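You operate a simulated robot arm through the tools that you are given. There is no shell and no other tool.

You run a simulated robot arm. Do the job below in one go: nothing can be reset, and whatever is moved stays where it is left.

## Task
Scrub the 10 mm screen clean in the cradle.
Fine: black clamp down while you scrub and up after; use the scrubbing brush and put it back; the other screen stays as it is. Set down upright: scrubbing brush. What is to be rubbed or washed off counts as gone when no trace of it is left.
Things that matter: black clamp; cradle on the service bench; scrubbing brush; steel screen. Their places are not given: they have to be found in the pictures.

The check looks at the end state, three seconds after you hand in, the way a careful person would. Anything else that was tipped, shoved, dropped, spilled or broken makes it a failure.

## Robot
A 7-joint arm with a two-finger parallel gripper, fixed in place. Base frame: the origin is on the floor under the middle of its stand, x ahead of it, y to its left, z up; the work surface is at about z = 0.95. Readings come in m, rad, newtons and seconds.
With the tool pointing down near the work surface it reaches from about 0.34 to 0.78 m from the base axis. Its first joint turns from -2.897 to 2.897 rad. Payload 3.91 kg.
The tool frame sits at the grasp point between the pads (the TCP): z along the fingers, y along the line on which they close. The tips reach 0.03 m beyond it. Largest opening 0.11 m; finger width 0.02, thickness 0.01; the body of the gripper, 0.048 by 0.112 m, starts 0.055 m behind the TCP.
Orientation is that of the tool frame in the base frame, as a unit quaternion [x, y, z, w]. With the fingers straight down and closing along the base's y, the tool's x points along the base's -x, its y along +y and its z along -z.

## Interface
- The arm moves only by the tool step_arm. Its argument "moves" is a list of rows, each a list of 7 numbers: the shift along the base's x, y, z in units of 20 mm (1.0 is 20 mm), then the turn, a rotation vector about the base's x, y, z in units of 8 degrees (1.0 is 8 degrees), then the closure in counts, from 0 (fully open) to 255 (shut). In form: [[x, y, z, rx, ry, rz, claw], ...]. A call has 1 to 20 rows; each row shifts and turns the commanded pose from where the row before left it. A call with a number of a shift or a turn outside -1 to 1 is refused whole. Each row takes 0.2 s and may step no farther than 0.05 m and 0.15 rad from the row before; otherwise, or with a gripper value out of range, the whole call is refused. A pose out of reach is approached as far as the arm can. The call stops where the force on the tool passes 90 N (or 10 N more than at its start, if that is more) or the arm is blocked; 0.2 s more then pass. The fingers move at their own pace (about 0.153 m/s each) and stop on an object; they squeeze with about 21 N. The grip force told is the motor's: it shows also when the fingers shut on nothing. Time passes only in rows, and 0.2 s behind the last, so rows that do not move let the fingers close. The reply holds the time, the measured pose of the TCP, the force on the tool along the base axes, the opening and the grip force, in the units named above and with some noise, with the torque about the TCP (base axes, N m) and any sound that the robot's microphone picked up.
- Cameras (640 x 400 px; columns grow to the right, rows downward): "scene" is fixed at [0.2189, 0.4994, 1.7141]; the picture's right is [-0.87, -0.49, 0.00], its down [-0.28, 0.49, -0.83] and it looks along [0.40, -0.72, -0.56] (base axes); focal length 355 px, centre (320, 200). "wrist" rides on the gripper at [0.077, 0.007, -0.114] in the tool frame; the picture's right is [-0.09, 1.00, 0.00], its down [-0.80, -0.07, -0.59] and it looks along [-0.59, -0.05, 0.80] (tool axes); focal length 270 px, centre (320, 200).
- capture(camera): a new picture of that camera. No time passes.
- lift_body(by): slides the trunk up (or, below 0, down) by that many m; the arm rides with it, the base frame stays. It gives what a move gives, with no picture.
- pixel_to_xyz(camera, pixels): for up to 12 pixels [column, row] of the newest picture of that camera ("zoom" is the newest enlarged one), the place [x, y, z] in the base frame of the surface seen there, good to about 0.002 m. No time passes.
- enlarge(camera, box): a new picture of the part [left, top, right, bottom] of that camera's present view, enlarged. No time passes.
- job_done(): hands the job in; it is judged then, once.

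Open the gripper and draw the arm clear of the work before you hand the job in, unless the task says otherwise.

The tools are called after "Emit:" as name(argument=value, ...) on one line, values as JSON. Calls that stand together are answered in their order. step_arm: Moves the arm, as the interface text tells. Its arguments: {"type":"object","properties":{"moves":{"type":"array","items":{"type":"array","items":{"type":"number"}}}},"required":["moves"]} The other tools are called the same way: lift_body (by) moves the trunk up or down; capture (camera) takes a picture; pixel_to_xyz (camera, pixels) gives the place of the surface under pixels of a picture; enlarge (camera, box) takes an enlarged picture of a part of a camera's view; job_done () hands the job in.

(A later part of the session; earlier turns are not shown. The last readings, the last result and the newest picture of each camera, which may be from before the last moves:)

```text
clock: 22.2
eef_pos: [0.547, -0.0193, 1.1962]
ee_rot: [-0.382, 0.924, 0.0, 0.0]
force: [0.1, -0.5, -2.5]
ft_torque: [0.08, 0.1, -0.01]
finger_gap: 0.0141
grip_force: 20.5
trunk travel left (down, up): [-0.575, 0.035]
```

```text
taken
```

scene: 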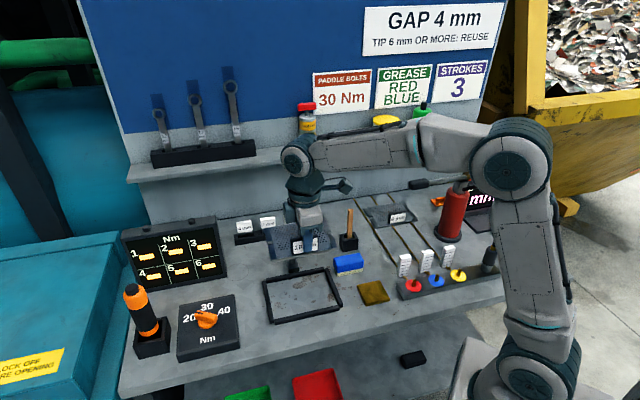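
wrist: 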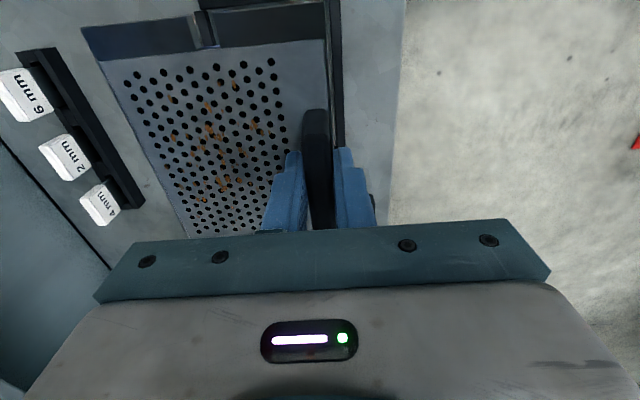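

TCP is within about 1.5 mm of target. I'll descend to just above the cradle rails and check alignment.

Emit:
step_arm(moves=[[0, 0.07, -1, 0, 0, 0, 255], [0, 0, -1, 0, 0, 0, 255], [0, 0, -1, 0, 0, 0, 255], [0, 0, -1, 0, 0, 0, 255], [0, 0, -1, 0, 0, 0, 255], [0, 0, -1, 0, 0, 0, 255], [0, 0, -1, 0, 0, 0, 255], [0, 0, -1, 0, 0, 0, 255], [0, 0, 0, 0, 0, 0, 255]])

Emit:
capture(camera="wrist")

Emit:
enlarge(camera="scene", box=[240, 220, 368, 340])

```text
clock: 24.2
eef_pos: [0.5497, -0.016, 1.0327]
ee_rot: [-0.382, 0.924, 0.0, 0.0]
force: [0.2, -0.2, -2.3]
ft_torque: [0.07, 0.14, -0.05]
finger_gap: 0.014
grip_force: 21.1
trunk travel left (down, up): [-0.575, 0.035]
```

```text
taken
```

wrist: 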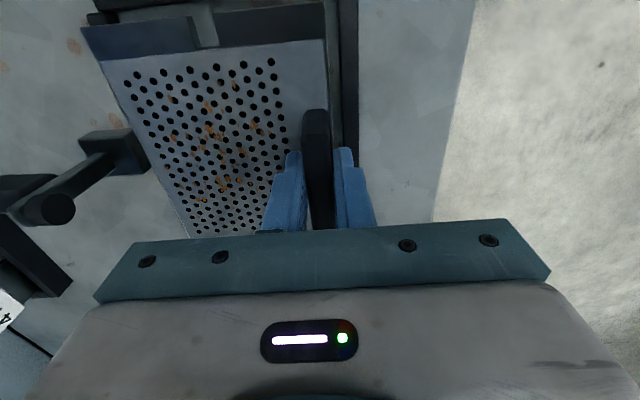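

```text
3.33 times, centred on (304, 280) of scene
```

zoom: 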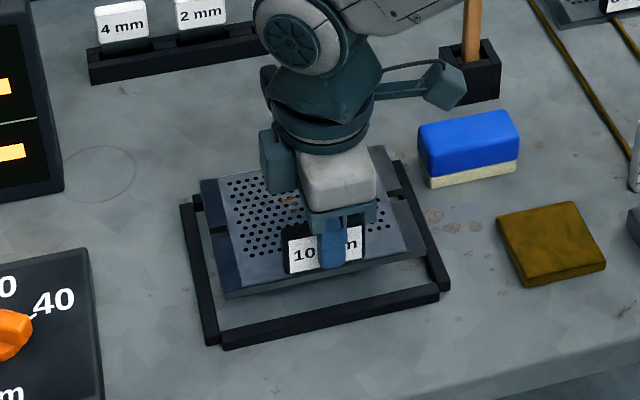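

I'm checking the screen's right and front edges against the cradle rails from this view.

Emit:
pixel_to_xyz(camera="wrist", pixels=[[84, 30], [322, 4], [325, 36], [328, 80], [330, 110], [346, 60], [349, 100], [352, 140], [334, 60], [150, 10], [130, 4], [280, 2]])

Emit:
enlarge(camera="wrist", box=[80, 0, 368, 160])

Emit:
step_arm(moves=[[0, 0, 0, 0, 0, 0, 255]])

```text
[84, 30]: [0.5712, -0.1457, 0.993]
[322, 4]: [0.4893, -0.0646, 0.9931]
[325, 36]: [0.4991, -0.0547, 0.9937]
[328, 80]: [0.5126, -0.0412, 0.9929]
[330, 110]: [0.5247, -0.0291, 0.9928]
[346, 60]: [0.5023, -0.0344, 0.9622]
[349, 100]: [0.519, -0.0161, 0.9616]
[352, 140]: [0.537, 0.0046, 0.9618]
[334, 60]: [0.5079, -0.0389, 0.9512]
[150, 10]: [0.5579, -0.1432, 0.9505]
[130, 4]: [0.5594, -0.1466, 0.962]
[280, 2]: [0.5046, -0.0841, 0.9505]
```

```text
2.22 times, centred on (224, 80) of wrist
```

zoom: 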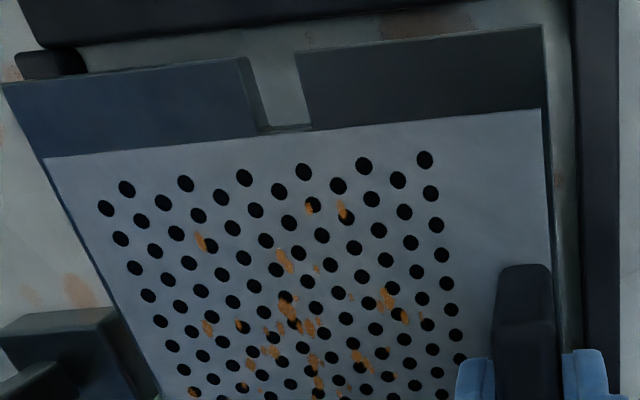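

```text
clock: 24.6
eef_pos: [0.549, -0.0153, 1.0328]
ee_rot: [-0.381, 0.924, 0.0, 0.0]
force: [0.0, 0.3, -3.0]
ft_torque: [0.1, 0.05, 0.0]
finger_gap: 0.014
grip_force: 21.2
trunk travel left (down, up): [-0.575, 0.035]
```

The screen is inside the cradle outline but about 3 mm to the left. I'll map the stains in this view to compare with where the clamp knob will land.

Emit:
pixel_to_xyz(camera="zoom", pixels=[[200, 240], [207, 328], [242, 325], [193, 392], [243, 388], [345, 212], [312, 205], [385, 295], [405, 315], [282, 262], [150, 380], [43, 158]])

Emit:
enlarge(camera="wrist", box=[140, 130, 290, 235])

Emit:
pixel_to_xyz(camera="wrist", pixels=[[168, 176], [180, 185], [195, 196], [205, 200], [222, 182], [190, 168], [172, 140], [163, 152], [200, 215], [215, 225], [185, 225], [240, 185]])

```text
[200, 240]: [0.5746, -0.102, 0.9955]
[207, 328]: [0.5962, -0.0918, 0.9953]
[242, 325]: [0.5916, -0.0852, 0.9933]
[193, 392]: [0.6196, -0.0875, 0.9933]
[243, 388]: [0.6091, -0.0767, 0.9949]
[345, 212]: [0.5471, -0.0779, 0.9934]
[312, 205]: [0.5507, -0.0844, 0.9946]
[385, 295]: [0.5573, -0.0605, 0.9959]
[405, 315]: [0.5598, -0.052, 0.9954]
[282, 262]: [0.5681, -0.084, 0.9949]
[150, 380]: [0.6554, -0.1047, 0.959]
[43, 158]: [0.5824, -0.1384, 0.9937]
```

```text
3.81 times, centred on (215, 182) of wrist
```

zoom: 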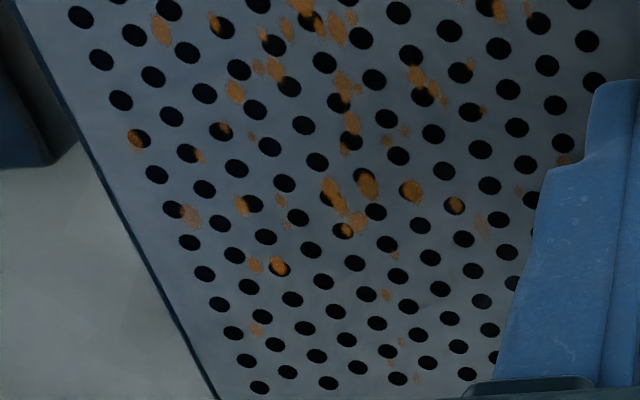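

```text
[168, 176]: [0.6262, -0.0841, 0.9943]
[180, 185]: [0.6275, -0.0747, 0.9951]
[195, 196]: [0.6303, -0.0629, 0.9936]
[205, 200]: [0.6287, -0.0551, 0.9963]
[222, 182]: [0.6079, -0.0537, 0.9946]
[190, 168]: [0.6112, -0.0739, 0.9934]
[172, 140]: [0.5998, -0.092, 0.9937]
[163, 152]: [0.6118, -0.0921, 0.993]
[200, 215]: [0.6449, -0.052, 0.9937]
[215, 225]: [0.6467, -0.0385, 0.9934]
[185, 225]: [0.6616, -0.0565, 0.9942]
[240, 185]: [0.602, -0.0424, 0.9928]
```

Several stains (around zoom (138,138) and (188,213)) lie near the clamp line, so I may need two clamp positions inside the cradle slack. I'll lower the screen in now.

Emit:
step_arm(moves=[[-0.1, -0.07, -0.3, 0, 0, 0, 255], [0, 0, -0.5, 0, 0, 0, 255], [0, 0, -0.4, 0, 0, 0, 255], [0, 0, -0.3, 0, 0, 0, 255], [0, 0, -0.15, 0, 0, 0, 255], [0, 0, 0, 0, 0, 0, 255]])

Emit:
capture(camera="wrist")

Emit:
enlarge(camera="scene", box=[240, 220, 368, 340])

```text
clock: 26.0
eef_pos: [0.5464, -0.0179, 1.0029]
ee_rot: [-0.382, 0.924, 0.001, 0.0]
force: [1.2, -0.4, -2.8]
ft_torque: [0.07, 0.09, -0.01]
finger_gap: 0.0141
grip_force: 20.8
trunk travel left (down, up): [-0.575, 0.035]
```

```text
taken
```

wrist: 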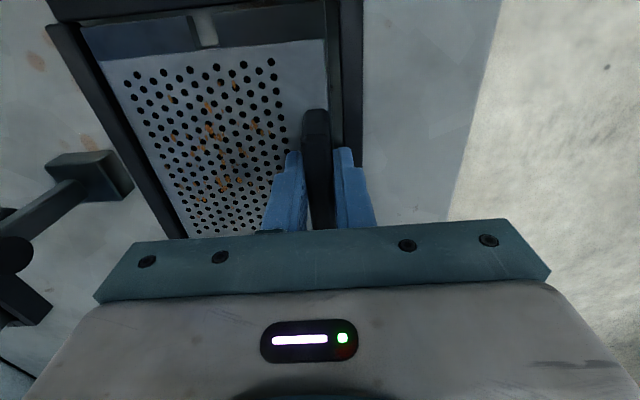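

```text
3.33 times, centred on (304, 280) of scene
```

zoom: 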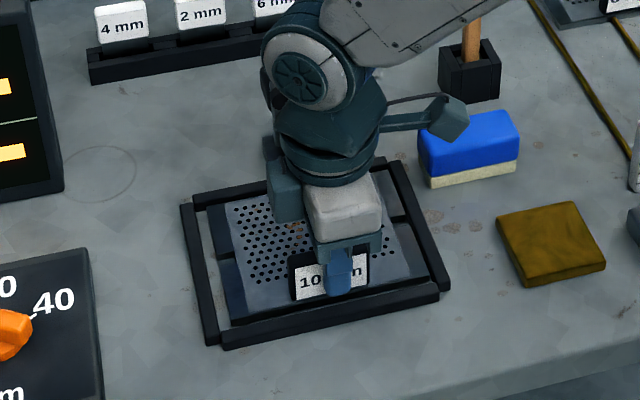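

It's inside the frame and still about 4 mm above the bench. I'll lower the rest.

Emit:
step_arm(moves=[[0, 0, -0.1, 0, 0, 0, 255], [0, 0, -0.1, 0, 0, 0, 255], [0, 0, -0.06, 0, 0, 0, 255], [0, 0, 0, 0, 0, 0, 255]])

Emit:
capture(camera="wrist")

Emit:
pixel_to_xyz(camera="wrist", pixels=[[84, 30], [322, 4], [325, 36], [328, 80], [330, 110], [345, 60], [348, 100], [160, 14], [280, 2], [60, 30], [90, 80], [120, 130]])

```text
clock: 27.0
eef_pos: [0.5449, -0.0172, 0.9979]
ee_rot: [-0.382, 0.924, 0.0, 0.001]
force: [0.9, -0.3, 7.3]
ft_torque: [-0.32, 0.52, 0.01]
finger_gap: 0.0141
grip_force: 21.0
trunk travel left (down, up): [-0.575, 0.035]
```

```text
taken
```

wrist: 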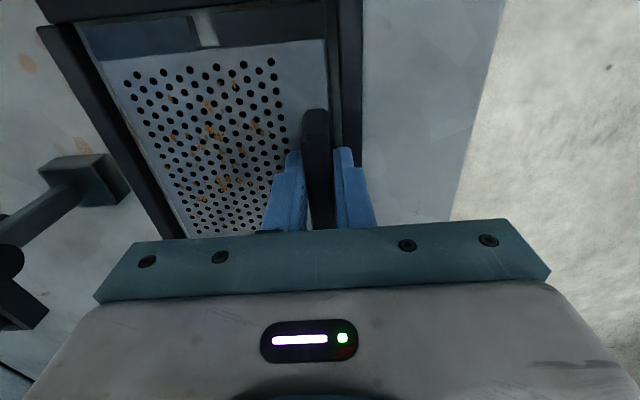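

```text
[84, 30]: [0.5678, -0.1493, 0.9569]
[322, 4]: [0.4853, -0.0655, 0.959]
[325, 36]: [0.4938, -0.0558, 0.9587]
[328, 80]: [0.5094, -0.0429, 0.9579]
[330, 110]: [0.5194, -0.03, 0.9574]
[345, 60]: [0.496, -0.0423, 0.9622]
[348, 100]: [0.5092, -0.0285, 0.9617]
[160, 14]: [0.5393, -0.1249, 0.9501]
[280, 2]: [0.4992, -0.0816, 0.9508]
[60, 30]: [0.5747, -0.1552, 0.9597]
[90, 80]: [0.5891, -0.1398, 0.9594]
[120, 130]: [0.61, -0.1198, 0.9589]
```

The screen rests in the cradle (plate z 0.958, centred within a mm). I'll ease off the load and slide it about 5 mm towards bench-right, so the clamp line falls on one side of the back stains.

Emit:
step_arm(moves=[[0, 0, 0.04, 0, 0, 0, 255], [-0.07, -0.07, 0, 0, 0, 0, 255], [-0.07, -0.07, 0, 0, 0, 0, 255], [-0.05, -0.05, 0, 0, 0, 0, 255], [0, 0, 0, 0, 0, 0, 255]])

Emit:
capture(camera="wrist")

Emit:
pixel_to_xyz(camera="wrist", pixels=[[84, 30], [322, 4], [325, 36], [328, 80], [330, 110], [345, 60], [348, 100], [160, 14], [280, 2], [60, 30], [90, 80], [120, 130]])

```text
clock: 28.2
eef_pos: [0.5425, -0.0201, 0.9983]
ee_rot: [-0.383, 0.924, -0.001, 0.001]
force: [10.5, 8.1, 10.2]
ft_torque: [0.3, -0.03, 0.12]
finger_gap: 0.0137
grip_force: 20.3
trunk travel left (down, up): [-0.575, 0.035]
```

```text
taken
```

wrist: 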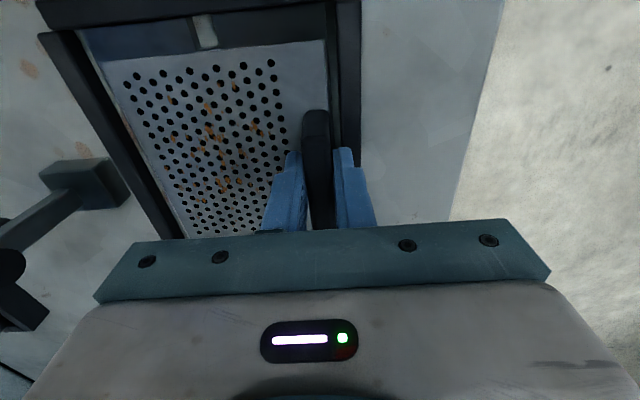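

```text
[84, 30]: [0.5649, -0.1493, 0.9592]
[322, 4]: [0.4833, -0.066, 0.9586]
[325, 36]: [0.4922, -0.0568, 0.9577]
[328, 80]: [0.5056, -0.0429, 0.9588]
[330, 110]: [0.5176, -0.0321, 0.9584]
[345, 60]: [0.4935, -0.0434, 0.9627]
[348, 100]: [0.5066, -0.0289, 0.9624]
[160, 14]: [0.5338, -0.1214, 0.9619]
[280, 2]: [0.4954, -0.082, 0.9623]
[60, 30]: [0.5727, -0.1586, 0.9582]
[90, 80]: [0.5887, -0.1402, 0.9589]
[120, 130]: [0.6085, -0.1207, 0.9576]
```

It's flush against the right rail now (about 13 N side force). I'll relieve that, open the fingers and lift clear to look.

Emit:
step_arm(moves=[[0.08, 0.08, 0, 0, 0, 0, 255], [0.02, 0.02, 0, 0, 0, 0, 255], [0, 0, 0, 0, 0, 0, 170], [0, 0, 0, 0, 0, 0, 170], [0, 0, 0, 0, 0, 0, 170], [0, 0, 0.5, 0, 0, 0, 170], [0, 0, 1, 0, 0, 0, 170], [0, 0, 1, 0, 0, 0, 170], [0, 0, 1, 0, 0, 0, 170], [0, 0, 1, 0, 0, 0, 170], [0, 0, 1, 0, 0, 0, 170], [0, 0, 1, 0, 0, 0, 170], [0, 0, 1, 0, 0, 0, 170], [0, 0, 1, 0, 0, 0, 170], [0.5, 0, 1, 0, 0, 0, 170], [1, 0, 0, 0, 0, 0, 170]])

Emit:
capture(camera="wrist")

Emit:
capture(camera="scene")

```text
clock: 31.6
eef_pos: [0.5749, -0.0203, 1.1874]
ee_rot: [-0.382, 0.924, 0.0, 0.0]
force: [-0.2, -0.3, -0.6]
ft_torque: [0.01, 0.04, 0.0]
finger_gap: 0.0367
grip_force: 0.0
trunk travel left (down, up): [-0.575, 0.035]
```

```text
taken
```

wrist: 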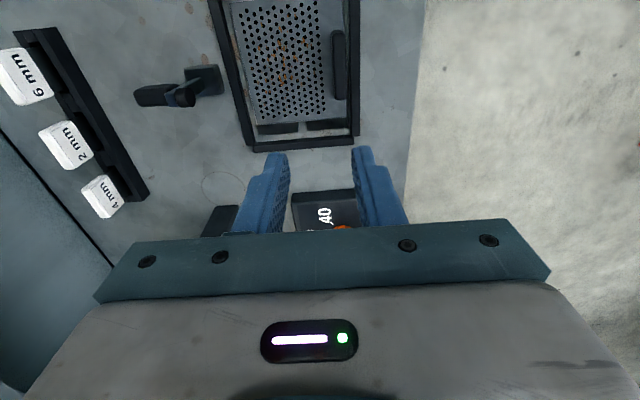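

```text
taken
```

scene: 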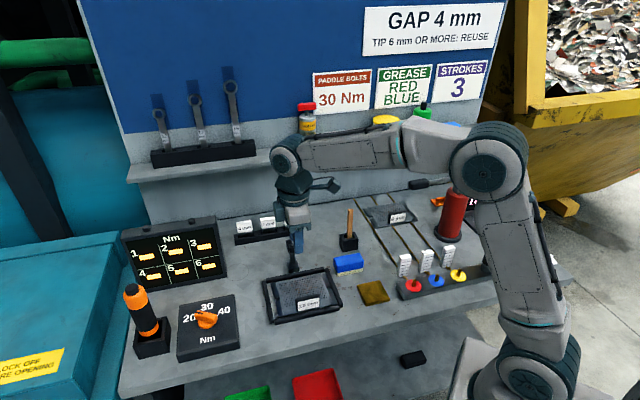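

The screen sits flat in the cradle. I'll re-measure the clamp from this angle to plan gripping its lever.

Emit:
enlarge(camera="wrist", box=[128, 55, 232, 120])

Emit:
pixel_to_xyz(camera="zoom", pixels=[[60, 250], [150, 245], [230, 240], [285, 265], [330, 230], [370, 215], [400, 260], [420, 210], [470, 120], [540, 100], [540, 200], [390, 130]])

Emit:
enlarge(camera="wrist", box=[205, 0, 370, 150])

```text
6.15 times, centred on (180, 88) of wrist
```

zoom: 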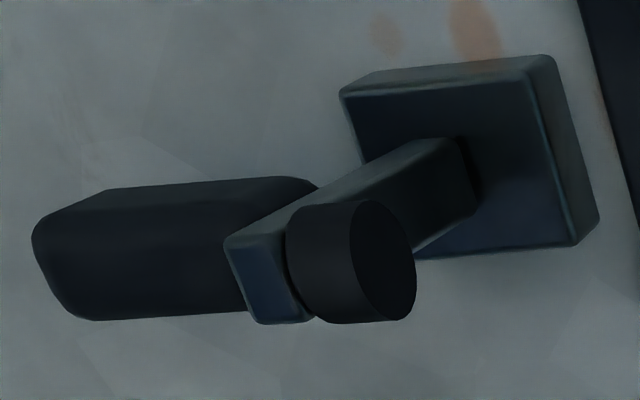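

```text
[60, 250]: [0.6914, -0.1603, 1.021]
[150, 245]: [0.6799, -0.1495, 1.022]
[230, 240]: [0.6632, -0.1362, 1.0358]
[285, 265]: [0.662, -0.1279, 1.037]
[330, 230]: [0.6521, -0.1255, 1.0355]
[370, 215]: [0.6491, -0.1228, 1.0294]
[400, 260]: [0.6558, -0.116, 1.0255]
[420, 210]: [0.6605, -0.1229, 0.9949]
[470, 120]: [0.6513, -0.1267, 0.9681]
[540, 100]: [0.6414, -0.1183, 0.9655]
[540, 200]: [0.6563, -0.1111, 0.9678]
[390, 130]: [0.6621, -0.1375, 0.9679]
```

```text
2.67 times, centred on (288, 75) of wrist
```

zoom: 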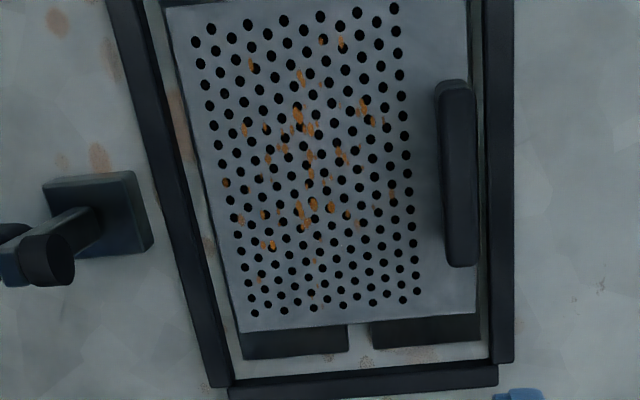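

The clamp lever is centred at s≈0.378, and its grip bar sits near (0.683,-0.149), top z 1.022. I'll turn the gripper −90° so it closes across the bar and move above it.

Emit:
step_arm(moves=[[0.45, -0.53, 0, 0, 0, -0.9375, 139], [0.45, -0.53, 0, 0, 0, -0.9375, 139], [0.45, -0.53, 0, 0, 0, -0.9375, 139], [0.45, -0.53, 0, 0, 0, -0.9375, 139], [0.45, -0.53, 0, 0, 0, -0.9375, 139], [0.45, -0.53, 0, 0, 0, -0.9375, 139], [0.45, -0.53, 0, 0, 0, -0.9375, 139], [0.45, -0.53, 0, 0, 0, -0.9375, 139], [0.45, -0.53, 0, 0, 0, -0.9375, 139], [0.45, -0.53, 0, 0, 0, -0.9375, 139], [0.45, -0.53, 0, 0, 0, -0.9375, 139], [0.45, -0.53, 0, 0, 0, -0.9375, 139], [0, 0, 0, 0, 0, 0, 139]])

Emit:
capture(camera="wrist")

```text
clock: 34.4
eef_pos: [0.6807, -0.1464, 1.1885]
ee_rot: [0.385, 0.923, 0.0, 0.0]
force: [-0.2, -0.8, -0.4]
ft_torque: [-0.04, 0.01, -0.01]
finger_gap: 0.05
grip_force: 0.0
trunk travel left (down, up): [-0.575, 0.035]
```

```text
taken
```

wrist: 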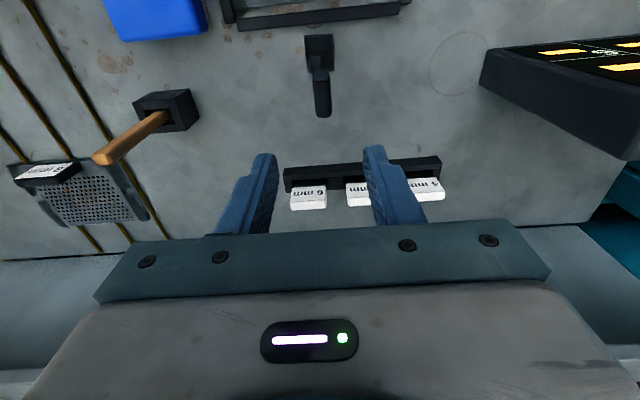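

The clamp lever is visible at (322,85), between the fingers. I'll zoom in to centre on the grip bar.

Emit:
enlarge(camera="wrist", box=[280, 25, 368, 125])

Emit:
pixel_to_xyz(camera="wrist", pixels=[[322, 112], [321, 100], [320, 88], [315, 100], [328, 100], [318, 75], [319, 68], [320, 45], [308, 60], [330, 60], [312, 40], [329, 38]])

```text
4.00 times, centred on (324, 75) of wrist
```

zoom: 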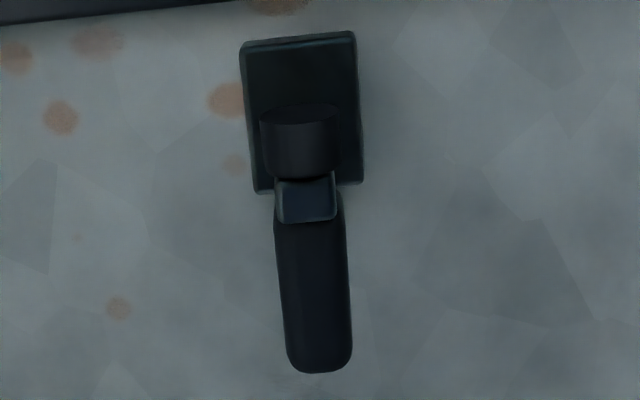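

```text
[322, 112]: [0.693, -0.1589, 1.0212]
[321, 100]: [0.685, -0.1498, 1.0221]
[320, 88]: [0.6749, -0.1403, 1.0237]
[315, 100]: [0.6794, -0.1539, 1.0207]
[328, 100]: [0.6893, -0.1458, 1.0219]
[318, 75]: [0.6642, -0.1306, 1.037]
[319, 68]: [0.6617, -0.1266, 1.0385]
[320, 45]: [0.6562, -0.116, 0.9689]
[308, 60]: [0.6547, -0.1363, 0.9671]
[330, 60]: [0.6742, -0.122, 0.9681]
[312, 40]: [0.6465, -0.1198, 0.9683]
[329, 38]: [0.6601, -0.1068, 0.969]
```

Bar centre is at s≈0.379, t≈0.588, i.e. (0.684,-0.148). I'll descend around it with the fingers 50 mm apart.

Emit:
step_arm(moves=[[0.15, -0.07, -1, 0, 0, 0, 139], [0, 0, -1, 0, 0, 0, 139], [0, 0, -1, 0, 0, 0, 139], [0, 0, -1, 0, 0, 0, 139], [0, 0, -1, 0, 0, 0, 139], [0, 0, -1, 0, 0, 0, 139], [0, 0, -1, 0, 0, 0, 139], [0, 0, -1, 0, 0, 0, 139], [0, 0, -0.9, 0, 0, 0, 139], [0, 0, 0, 0, 0, 0, 139]])

Emit:
capture(camera="wrist")

Emit:
enlarge(camera="scene", box=[250, 190, 350, 290])

```text
clock: 36.6
eef_pos: [0.6835, -0.1483, 1.0128]
ee_rot: [0.384, 0.923, 0.0, 0.0]
force: [1.0, -0.5, 0.0]
ft_torque: [-0.01, -0.01, 0.03]
finger_gap: 0.05
grip_force: 0.1
trunk travel left (down, up): [-0.575, 0.035]
```

```text
taken
```

wrist: 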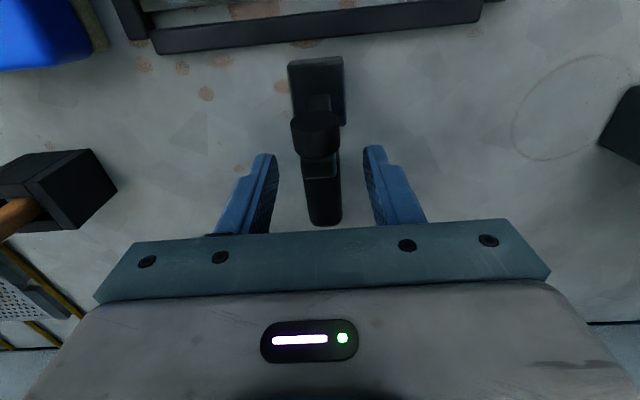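

```text
4.00 times, centred on (300, 240) of scene
```

zoom: 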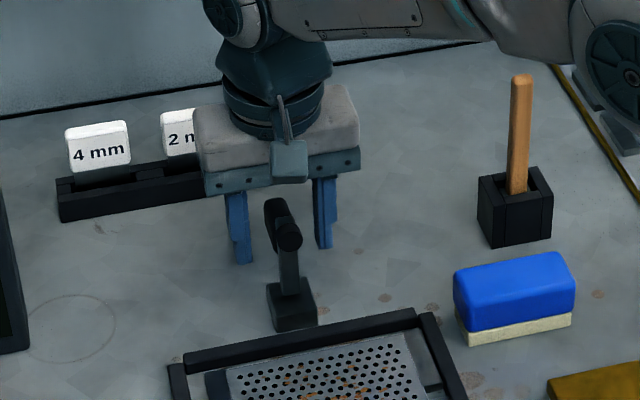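

The bar is centred between the fingers. I'll close on it.

Emit:
step_arm(moves=[[0, 0, 0, 0, 0, 0, 255], [0, 0, 0, 0, 0, 0, 255], [0, 0, 0, 0, 0, 0, 255]])

```text
clock: 37.4
eef_pos: [0.6848, -0.1478, 1.0132]
ee_rot: [0.383, 0.924, -0.001, 0.0]
force: [7.6, 4.0, 0.1]
ft_torque: [-0.08, -0.07, 0.14]
finger_gap: 0.0178
grip_force: 44.8
trunk travel left (down, up): [-0.575, 0.035]
```

It's gripped at a 17.8 mm gap with about 8 N side load. I'll start swinging the lever forward along its arc and watch the forces.

Emit:
step_arm(moves=[[0.04, 0.04, 0, 0, 0, 0, 255], [-0.274, 0.274, 0.2245, 0, 0, 0, 255], [-0.2945, 0.2945, 0.162, 0, 0, 0, 255], [-0.308, 0.308, 0.097, 0, 0, 0, 255]])

Emit:
enlarge(camera="scene", box=[250, 190, 350, 290])

Emit:
capture(camera="wrist")

```text
clock: 38.4
eef_pos: [0.6694, -0.1301, 1.0195]
ee_rot: [0.384, 0.924, -0.001, 0.001]
force: [20.5, -13.1, -0.9]
ft_torque: [-0.53, -0.78, 0.24]
finger_gap: 0.0179
grip_force: 46.1
trunk travel left (down, up): [-0.575, 0.035]
```

```text
4.00 times, centred on (300, 240) of scene
```

zoom: 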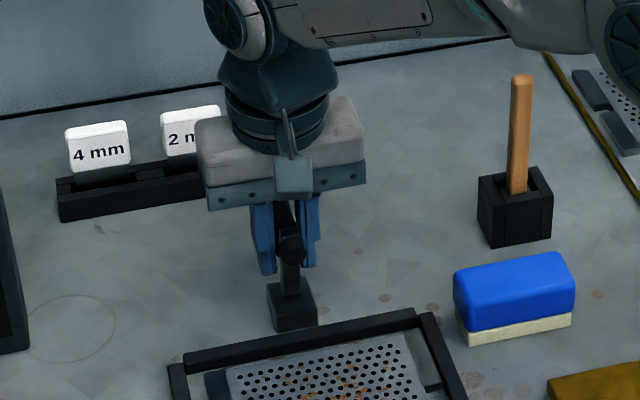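

```text
taken
```

wrist: 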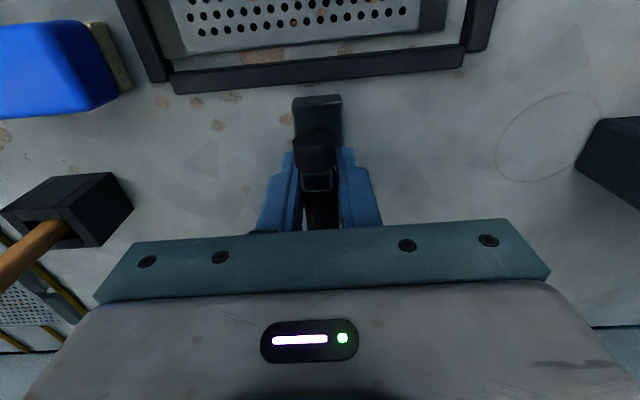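

About 24 N of resistance. I'll check whether the lever is really turning or the pads are just sliding along the bar.

Emit:
enlarge(camera="wrist", box=[270, 85, 366, 235])

Emit:
pixel_to_xyz(camera="wrist", pixels=[[317, 102], [315, 140], [315, 155], [317, 172], [317, 183], [320, 205], [322, 222], [338, 118], [300, 118]])

Emit:
enlarge(camera="scene", box=[275, 225, 315, 275])

```text
2.67 times, centred on (318, 160) of wrist
```

zoom: 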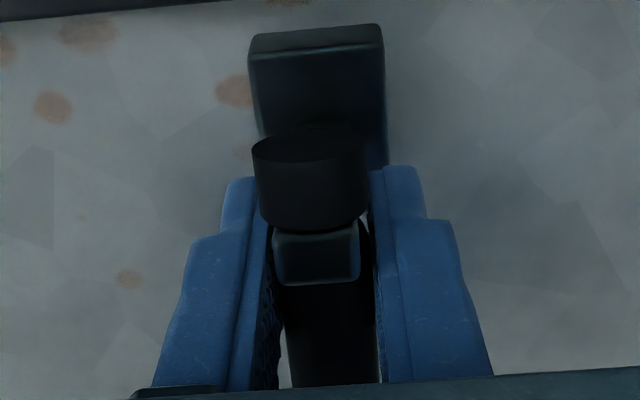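

```text
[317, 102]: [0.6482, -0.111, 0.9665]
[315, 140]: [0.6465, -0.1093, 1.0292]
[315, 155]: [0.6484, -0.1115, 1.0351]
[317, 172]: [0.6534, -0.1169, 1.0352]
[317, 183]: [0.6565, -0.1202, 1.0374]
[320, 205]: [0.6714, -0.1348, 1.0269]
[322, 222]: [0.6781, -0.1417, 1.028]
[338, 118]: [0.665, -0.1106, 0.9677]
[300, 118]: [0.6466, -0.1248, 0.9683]
```

```text
8.00 times, centred on (295, 250) of scene
```

zoom: 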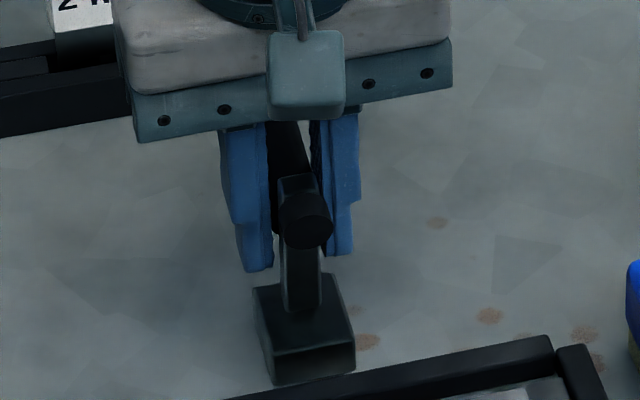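

The lever turned about 10° but the pads slid along the bar; it needs about 24 N. I'll release, go behind the bar and push it forward with the closed fingers instead.

Emit:
step_arm(moves=[[0, 0, 0, 0, 0, 0, 139], [0, 0, 0, 0, 0, 0, 139], [-0.04, -0.04, 1, 0, 0, 0, 139], [0, 0, 1, 0, 0, 0, 139], [0, 0, 1, 0, 0, 0, 139], [0, 0, 0.6, 0, 0, 0, 139], [0.7, -0.7, 0, 0, 0, 0, 255], [0.7, -0.7, 0, 0, 0, 0, 255], [0.7, -0.7, 0, 0, 0, 0, 255], [0.4, -0.4, 0, 0, 0, 0, 255], [0, 0, 0, 0, 0, 0, 255]])

Emit:
capture(camera="wrist")

Emit:
enlarge(camera="scene", box=[250, 190, 350, 290])

```text
clock: 40.8
eef_pos: [0.7182, -0.1802, 1.0925]
ee_rot: [0.382, 0.924, 0.0, 0.0]
force: [-0.2, -0.7, 0.0]
ft_torque: [0.0, -0.01, 0.03]
finger_gap: 0.0001
grip_force: 21.0
trunk travel left (down, up): [-0.575, 0.035]
```

```text
taken
```

wrist: 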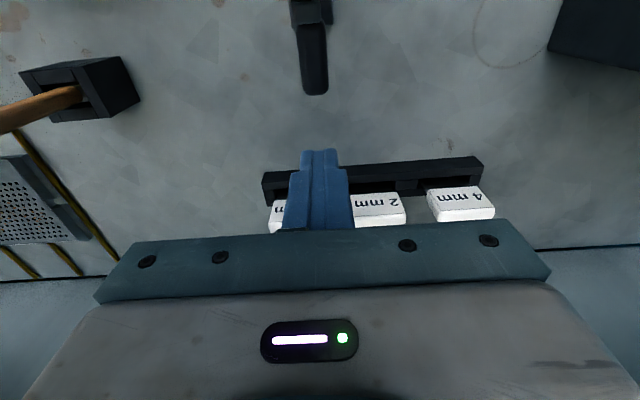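

```text
4.00 times, centred on (300, 240) of scene
```

zoom: 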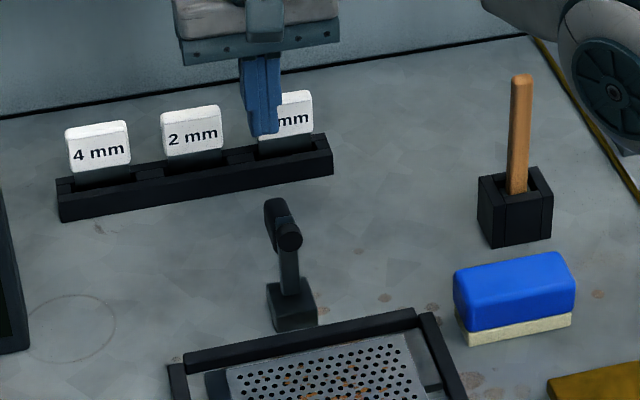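

The lever looks back near its upright rest, so it's probably sprung. I'll measure the bar's end and the label rack behind before lowering.

Emit:
pixel_to_xyz(camera="wrist", pixels=[[315, 85], [314, 60], [313, 40], [312, 20], [312, 5], [305, 60], [325, 60], [370, 172], [375, 200], [375, 215], [460, 192], [400, 178]])

```text
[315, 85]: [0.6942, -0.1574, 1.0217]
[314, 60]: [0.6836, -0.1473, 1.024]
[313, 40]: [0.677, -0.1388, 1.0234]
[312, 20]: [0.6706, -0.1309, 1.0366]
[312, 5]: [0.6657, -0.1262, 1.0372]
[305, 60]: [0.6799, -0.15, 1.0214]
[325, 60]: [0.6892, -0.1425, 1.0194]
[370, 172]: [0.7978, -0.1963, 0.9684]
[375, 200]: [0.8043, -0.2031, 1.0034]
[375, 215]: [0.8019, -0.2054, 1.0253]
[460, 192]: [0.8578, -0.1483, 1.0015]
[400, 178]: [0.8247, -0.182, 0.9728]
```

The bar is back upright, with its end at t≈0.608 and z≈1.02. I'll lower the closed fingers behind it to tip z≈0.99 and push forward in steps.

Emit:
step_arm(moves=[[-0.03, -0.03, -1, 0, 0, 0, 255], [0, 0, -1, 0, 0, 0, 255], [0, 0, -1, 0, 0, 0, 255], [0, 0, -0.6, 0, 0, 0, 255], [-0.3, 0.3, 0, 0, 0, 0, 255], [-0.3, 0.3, 0, 0, 0, 0, 255], [-0.3, 0.3, 0, 0, 0, 0, 255], [-0.3, 0.3, 0, 0, 0, 0, 255]])

Emit:
capture(camera="wrist")

Emit:
enlarge(camera="scene", box=[250, 190, 350, 290])

```text
clock: 42.6
eef_pos: [0.6918, -0.1585, 1.0205]
ee_rot: [0.383, 0.924, 0.0, 0.001]
force: [3.2, -8.3, 11.2]
ft_torque: [0.11, 0.09, 0.01]
finger_gap: 0.0
grip_force: 20.8
trunk travel left (down, up): [-0.575, 0.035]
```

```text
taken
```

wrist: 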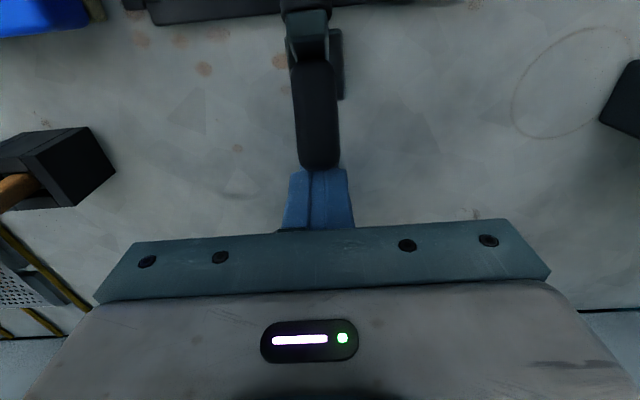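

```text
4.00 times, centred on (300, 240) of scene
```

zoom: 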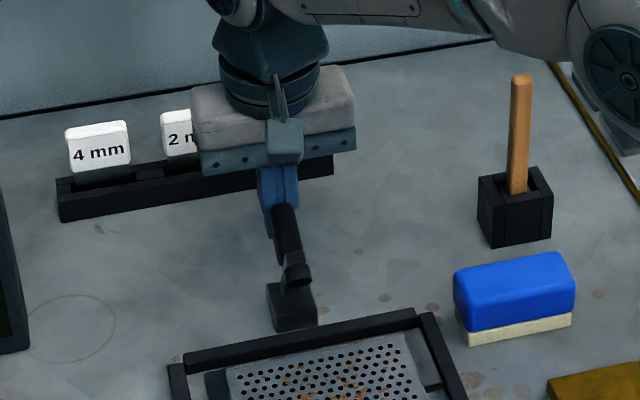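

It's rotating forward with only about 8 N. I'll keep pushing.

Emit:
step_arm(moves=[[-0.3, 0.3, 0, 0, 0, 0, 255], [-0.3, 0.3, 0, 0, 0, 0, 255], [-0.3, 0.3, 0, 0, 0, 0, 255], [-0.3, 0.3, 0, 0, 0, 0, 255]])

Emit:
capture(camera="wrist")

Emit:
enlarge(camera="scene", box=[250, 190, 350, 290])

```text
clock: 43.6
eef_pos: [0.6663, -0.1296, 1.0298]
ee_rot: [0.382, 0.924, 0.002, 0.006]
force: [-12.4, -0.4, 59.9]
ft_torque: [0.52, 0.43, 0.1]
finger_gap: 0.0
grip_force: 20.8
trunk travel left (down, up): [-0.575, 0.035]
```

```text
taken
```

wrist: 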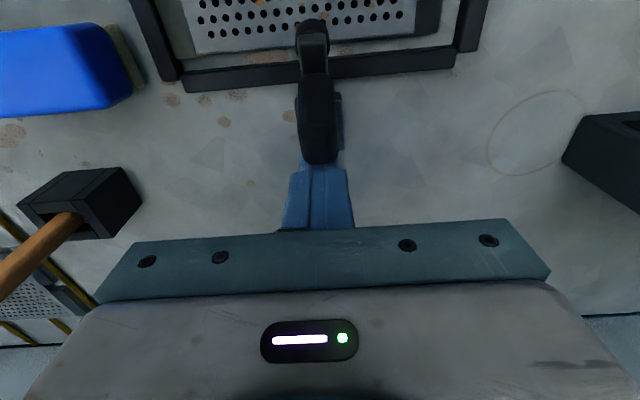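

```text
4.00 times, centred on (300, 240) of scene
```

zoom: 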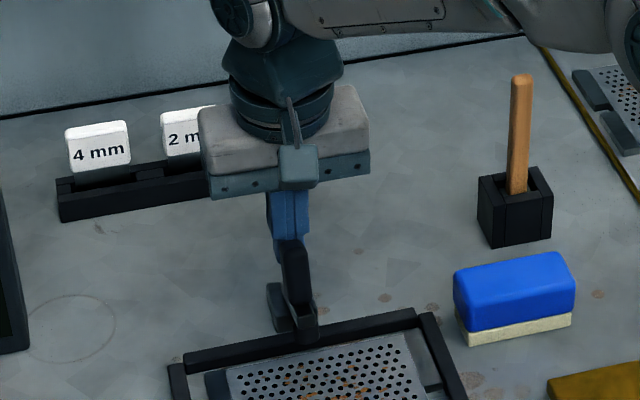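

The tool is being pushed up with 60 N and has risen 9 mm, so something is wedging. I'll stop and look closely before moving further.

Emit:
enlarge(camera="wrist", box=[264, 10, 376, 240])

Emit:
pixel_to_xyz(camera="wrist", pixels=[[318, 158], [317, 140], [317, 120], [316, 100], [315, 80], [314, 60], [312, 45], [311, 25], [338, 110], [340, 140], [320, 175], [320, 200]])

Emit:
enlarge(camera="scene", box=[275, 225, 325, 285])

```text
1.74 times, centred on (320, 125) of wrist
```

zoom: 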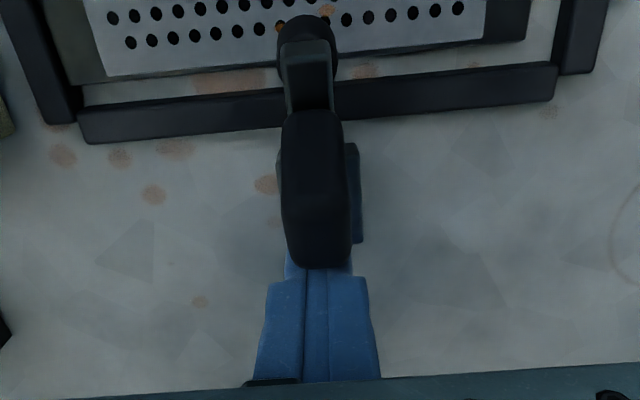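

```text
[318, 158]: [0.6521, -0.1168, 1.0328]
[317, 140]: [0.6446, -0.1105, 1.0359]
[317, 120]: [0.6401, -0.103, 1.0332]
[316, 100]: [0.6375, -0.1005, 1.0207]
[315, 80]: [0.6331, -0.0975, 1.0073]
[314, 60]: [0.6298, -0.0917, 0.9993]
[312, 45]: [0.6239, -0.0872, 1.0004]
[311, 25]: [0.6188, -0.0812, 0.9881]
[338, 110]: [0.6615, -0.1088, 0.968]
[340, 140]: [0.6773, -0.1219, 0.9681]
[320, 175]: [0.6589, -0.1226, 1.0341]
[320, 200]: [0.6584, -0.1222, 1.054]
```

```text
6.67 times, centred on (300, 255) of scene
```

zoom: 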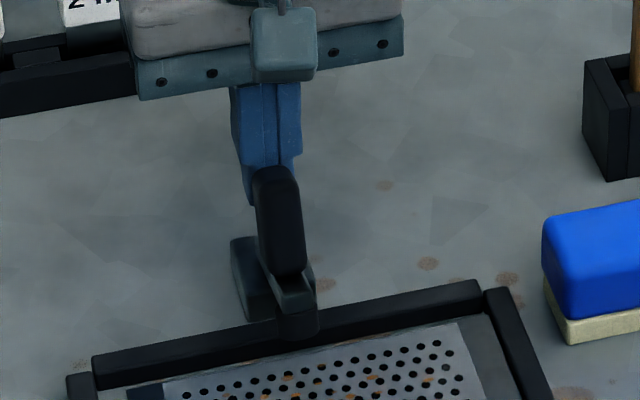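

Fitting the points, the lever is about 79° down. Its pivot is higher than I assumed (z≈0.98), so the fingertips are riding on the arm. I'll raise to tip z≈1.01 and keep pushing the grip bar.

Emit:
step_arm(moves=[[0, 0, 0.5, 0, 0, 0, 255], [0, 0, 0.5, 0, 0, 0, 255], [0, 0, 0, 0, 0, 0, 255]])

Emit:
step_arm(moves=[[-0.2, 0.2, 0, 0, 0, 0, 255], [-0.2, 0.2, 0, 0, 0, 0, 255]])

Emit:
enlarge(camera="scene", box=[275, 225, 325, 285])

```text
clock: 44.4
eef_pos: [0.6713, -0.1324, 1.0392]
ee_rot: [0.382, 0.924, -0.001, -0.001]
force: [-0.7, 0.8, -0.8]
ft_torque: [0.03, 0.02, -0.03]
finger_gap: 0.0
grip_force: 21.2
trunk travel left (down, up): [-0.575, 0.035]
```

```text
clock: 45.0
eef_pos: [0.6621, -0.1258, 1.0403]
ee_rot: [0.383, 0.924, 0.001, 0.0]
force: [0.0, 0.0, -0.8]
ft_torque: [-0.01, 0.04, -0.06]
finger_gap: 0.0
grip_force: 21.1
trunk travel left (down, up): [-0.575, 0.035]
```

```text
6.67 times, centred on (300, 255) of scene
```

zoom: 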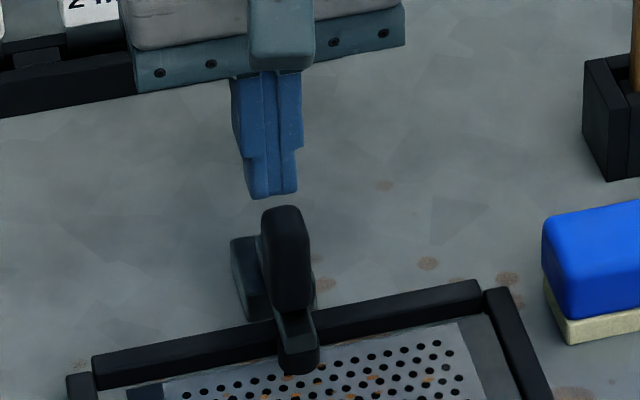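

The lever went down on its own past over-centre, and the knob now sits on the screen's back edge with no force on the tool. I'll raise up and inspect from above.

Emit:
step_arm(moves=[[0, 0, 1, 0, 0, 0, 255], [0, 0, 1, 0, 0, 0, 255], [0, 0, 1, 0, 0, 0, 255], [-0.5, 0.5, 1, 0, 0, 0, 255], [-0.6, 0.6, 1, 0, 0, 0, 255], [-0.6, 0.6, 1, 0, 0, 0, 200], [-0.6, 0.6, 1, 0, 0, 0, 150], [-0.6, 0.6, 0, 0, 0, 0, 100]])

Emit:
capture(camera="wrist")

Emit:
enlarge(camera="scene", box=[255, 225, 345, 330])

```text
clock: 46.8
eef_pos: [0.6033, -0.0654, 1.183]
ee_rot: [0.383, 0.924, -0.001, -0.001]
force: [0.1, -0.1, 0.6]
ft_torque: [0.03, -0.01, 0.0]
finger_gap: 0.0671
grip_force: 0.1
trunk travel left (down, up): [-0.575, 0.035]
```

```text
taken
```

wrist: 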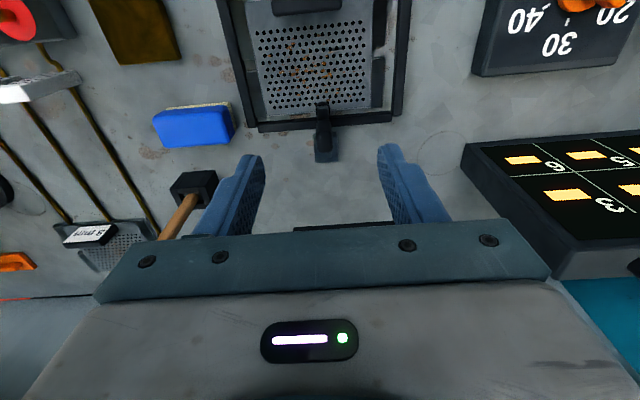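

```text
3.81 times, centred on (300, 278) of scene
```

zoom: 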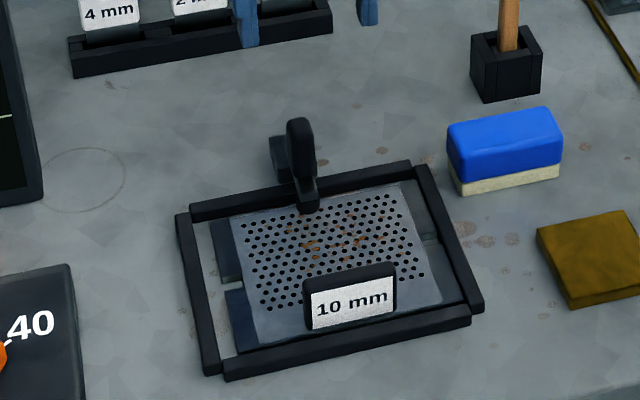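

The clamp is down on the rear edge of the screen. I'll zoom in to map the knob against the stains and measure the brush.

Emit:
enlarge(camera="wrist", box=[230, 0, 400, 165])

Emit:
pixel_to_xyz(camera="zoom", pixels=[[338, 255], [340, 265], [335, 280], [335, 310], [325, 250], [358, 250], [330, 360], [290, 250], [390, 245], [245, 230], [255, 170], [330, 180]])

Emit:
pixel_to_xyz(camera="wrist", pixels=[[154, 120], [228, 110], [233, 138], [164, 147], [195, 128], [170, 110], [215, 104], [160, 130], [230, 122], [200, 142], [190, 113], [222, 107]])

```text
2.42 times, centred on (315, 82) of wrist
```

zoom: 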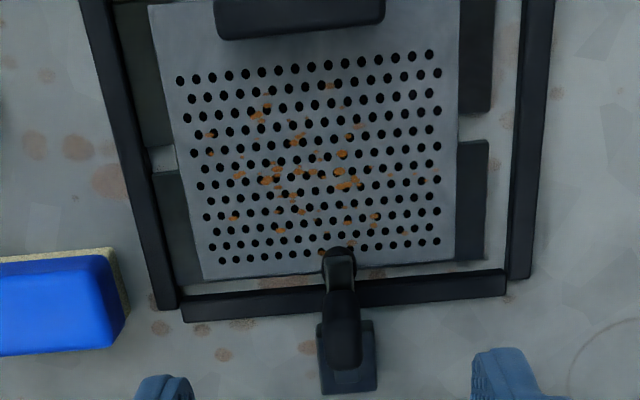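

```text
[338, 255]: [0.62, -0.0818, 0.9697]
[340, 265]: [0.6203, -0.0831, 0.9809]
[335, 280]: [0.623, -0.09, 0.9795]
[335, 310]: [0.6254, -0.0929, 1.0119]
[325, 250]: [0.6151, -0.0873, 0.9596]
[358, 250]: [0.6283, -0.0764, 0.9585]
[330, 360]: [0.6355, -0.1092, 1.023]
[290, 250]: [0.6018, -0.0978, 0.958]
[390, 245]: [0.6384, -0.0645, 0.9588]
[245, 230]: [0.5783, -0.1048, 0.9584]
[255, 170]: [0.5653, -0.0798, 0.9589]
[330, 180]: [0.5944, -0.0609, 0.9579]
```

```text
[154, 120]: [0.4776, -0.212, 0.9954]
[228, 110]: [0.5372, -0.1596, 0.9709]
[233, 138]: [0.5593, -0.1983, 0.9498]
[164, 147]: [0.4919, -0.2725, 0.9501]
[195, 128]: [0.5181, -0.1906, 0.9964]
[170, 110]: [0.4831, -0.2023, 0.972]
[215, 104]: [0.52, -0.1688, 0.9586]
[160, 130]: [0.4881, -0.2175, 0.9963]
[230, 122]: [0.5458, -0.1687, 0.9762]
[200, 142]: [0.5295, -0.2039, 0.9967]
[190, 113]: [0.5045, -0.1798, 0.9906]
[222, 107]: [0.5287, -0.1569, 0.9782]
```

Only the small stain next to the knob at zoom (323,252) is partly covered; the rest is open. Next is the brush: I'll move above its centre near (0.515,-0.195), keeping this yaw so the fingers close along its length.

Emit:
step_arm(moves=[[-0.634, -0.928, 0, 0, 0, 0, 28], [-0.634, -0.928, 0, 0, 0, 0, 28], [-0.634, -0.928, 0, 0, 0, 0, 28], [-0.634, -0.928, 0, 0, 0, 0, 28], [-0.634, -0.928, 0, 0, 0, 0, 28], [-0.634, -0.928, 0, 0, 0, 0, 28], [-0.634, -0.928, 0, 0, 0, 0, 28], [0, 0, 0, 0, 0, 0, 28]])

Emit:
capture(camera="wrist")

```text
clock: 48.6
eef_pos: [0.5146, -0.1952, 1.1795]
ee_rot: [0.383, 0.924, 0.0, 0.0]
force: [0.7, -0.4, -0.1]
ft_torque: [0.0, 0.04, -0.02]
finger_gap: 0.0979
grip_force: 0.1
trunk travel left (down, up): [-0.575, 0.035]
```

```text
taken
```

wrist: 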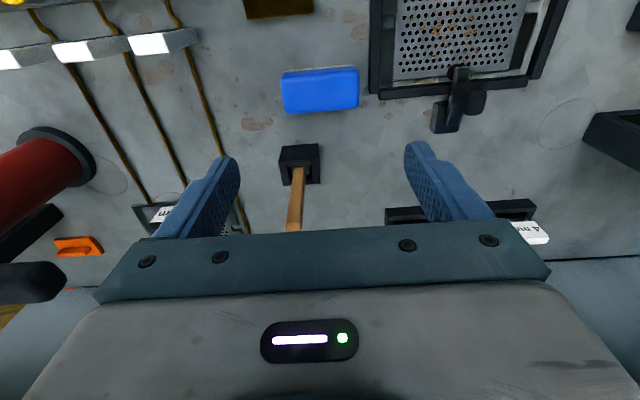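

The brush is at (320,90), roughly between the fingers. I'll enlarge it and measure its ends and sides.

Emit:
enlarge(camera="wrist", box=[270, 55, 370, 120])

Emit:
pixel_to_xyz(camera="zoom", pixels=[[75, 150], [75, 220], [80, 280], [575, 120], [575, 190], [572, 240], [330, 80], [330, 100], [330, 310], [200, 320], [450, 300], [320, 200]])

```text
6.15 times, centred on (320, 88) of wrist
```

zoom: 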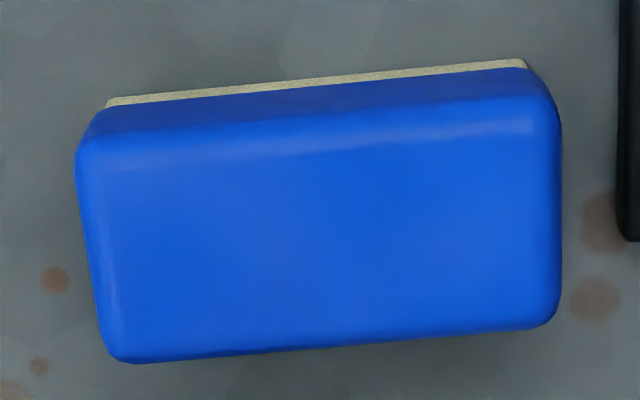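

```text
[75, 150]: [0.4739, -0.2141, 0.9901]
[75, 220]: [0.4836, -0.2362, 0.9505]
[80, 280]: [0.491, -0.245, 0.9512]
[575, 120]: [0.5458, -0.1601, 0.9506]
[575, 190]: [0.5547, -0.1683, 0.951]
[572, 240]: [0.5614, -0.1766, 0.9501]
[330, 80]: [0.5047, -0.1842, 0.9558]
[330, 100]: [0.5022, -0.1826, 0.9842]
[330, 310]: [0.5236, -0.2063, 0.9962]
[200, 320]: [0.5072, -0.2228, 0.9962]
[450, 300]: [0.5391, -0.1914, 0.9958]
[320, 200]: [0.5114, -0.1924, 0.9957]
```

The brush measures about 84×38×46 mm, centred at (0.5146,-0.1967), so it fits inside the 98 mm opening. I'll descend around its ends.

Emit:
step_arm(moves=[[0, -0.07, -1, 0, 0, 0, 28], [0, 0, -1, 0, 0, 0, 28], [0, 0, -1, 0, 0, 0, 28], [0, 0, -1, 0, 0, 0, 28], [0, 0, -1, 0, 0, 0, 28], [0, 0, -1, 0, 0, 0, 28], [0, 0, -1, 0, 0, 0, 28], [0, 0, -1, 0, 0, 0, 28], [0, 0, -0.9, 0, 0, 0, 28], [0, 0, 0, 0, 0, 0, 28]])

Emit:
capture(camera="wrist")

Emit:
enlarge(camera="scene", box=[300, 190, 410, 290])

```text
clock: 50.8
eef_pos: [0.5126, -0.1998, 0.9994]
ee_rot: [0.383, 0.924, 0.0, -0.001]
force: [-0.6, 0.3, -0.1]
ft_torque: [-0.03, 0.0, 0.0]
finger_gap: 0.0977
grip_force: 0.0
trunk travel left (down, up): [-0.575, 0.035]
```

```text
taken
```

wrist: 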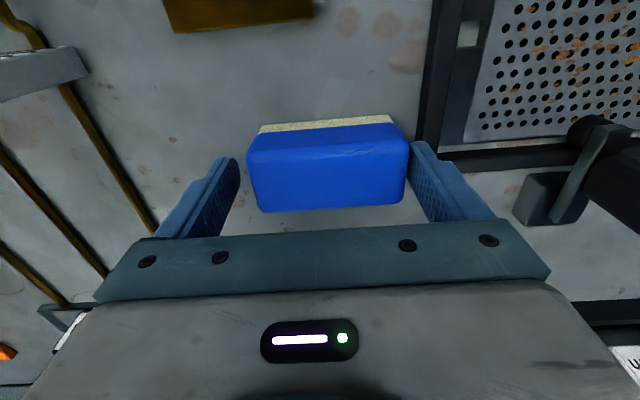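

```text
4.00 times, centred on (355, 240) of scene
```

zoom: 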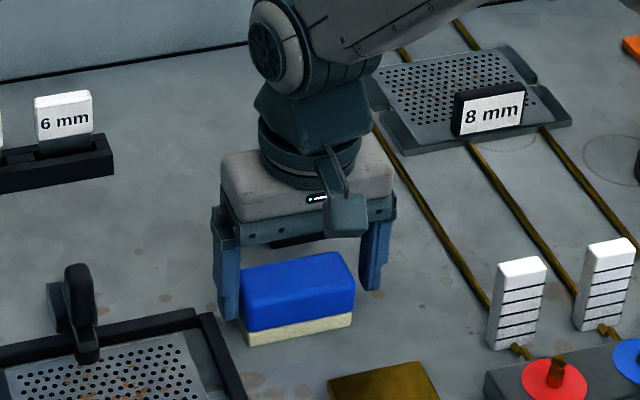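

The brush is slightly closer to the right-hand finger, so I'll shift 2 mm that way and lower 5 mm. Then I'll close on the blue body.

Emit:
step_arm(moves=[[0.07, 0.07, -0.25, 0, 0, 0, 28], [0, 0, 0, 0, 0, 0, 60], [0, 0, 0, 0, 0, 0, 255], [0, 0, 0, 0, 0, 0, 255], [0, 0, 0, 0, 0, 0, 255]])

Emit:
capture(camera="wrist")

```text
clock: 52.0
eef_pos: [0.5146, -0.1979, 0.9944]
ee_rot: [0.384, 0.923, 0.0, 0.001]
force: [0.4, 0.0, 0.3]
ft_torque: [0.0, -0.01, -0.01]
finger_gap: 0.0836
grip_force: 21.3
trunk travel left (down, up): [-0.575, 0.035]
```

```text
taken
```

wrist: 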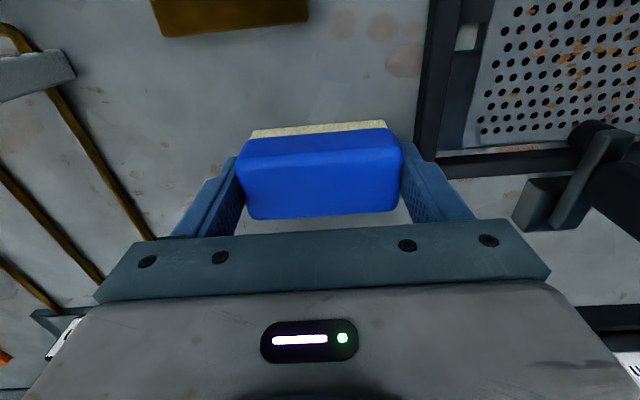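

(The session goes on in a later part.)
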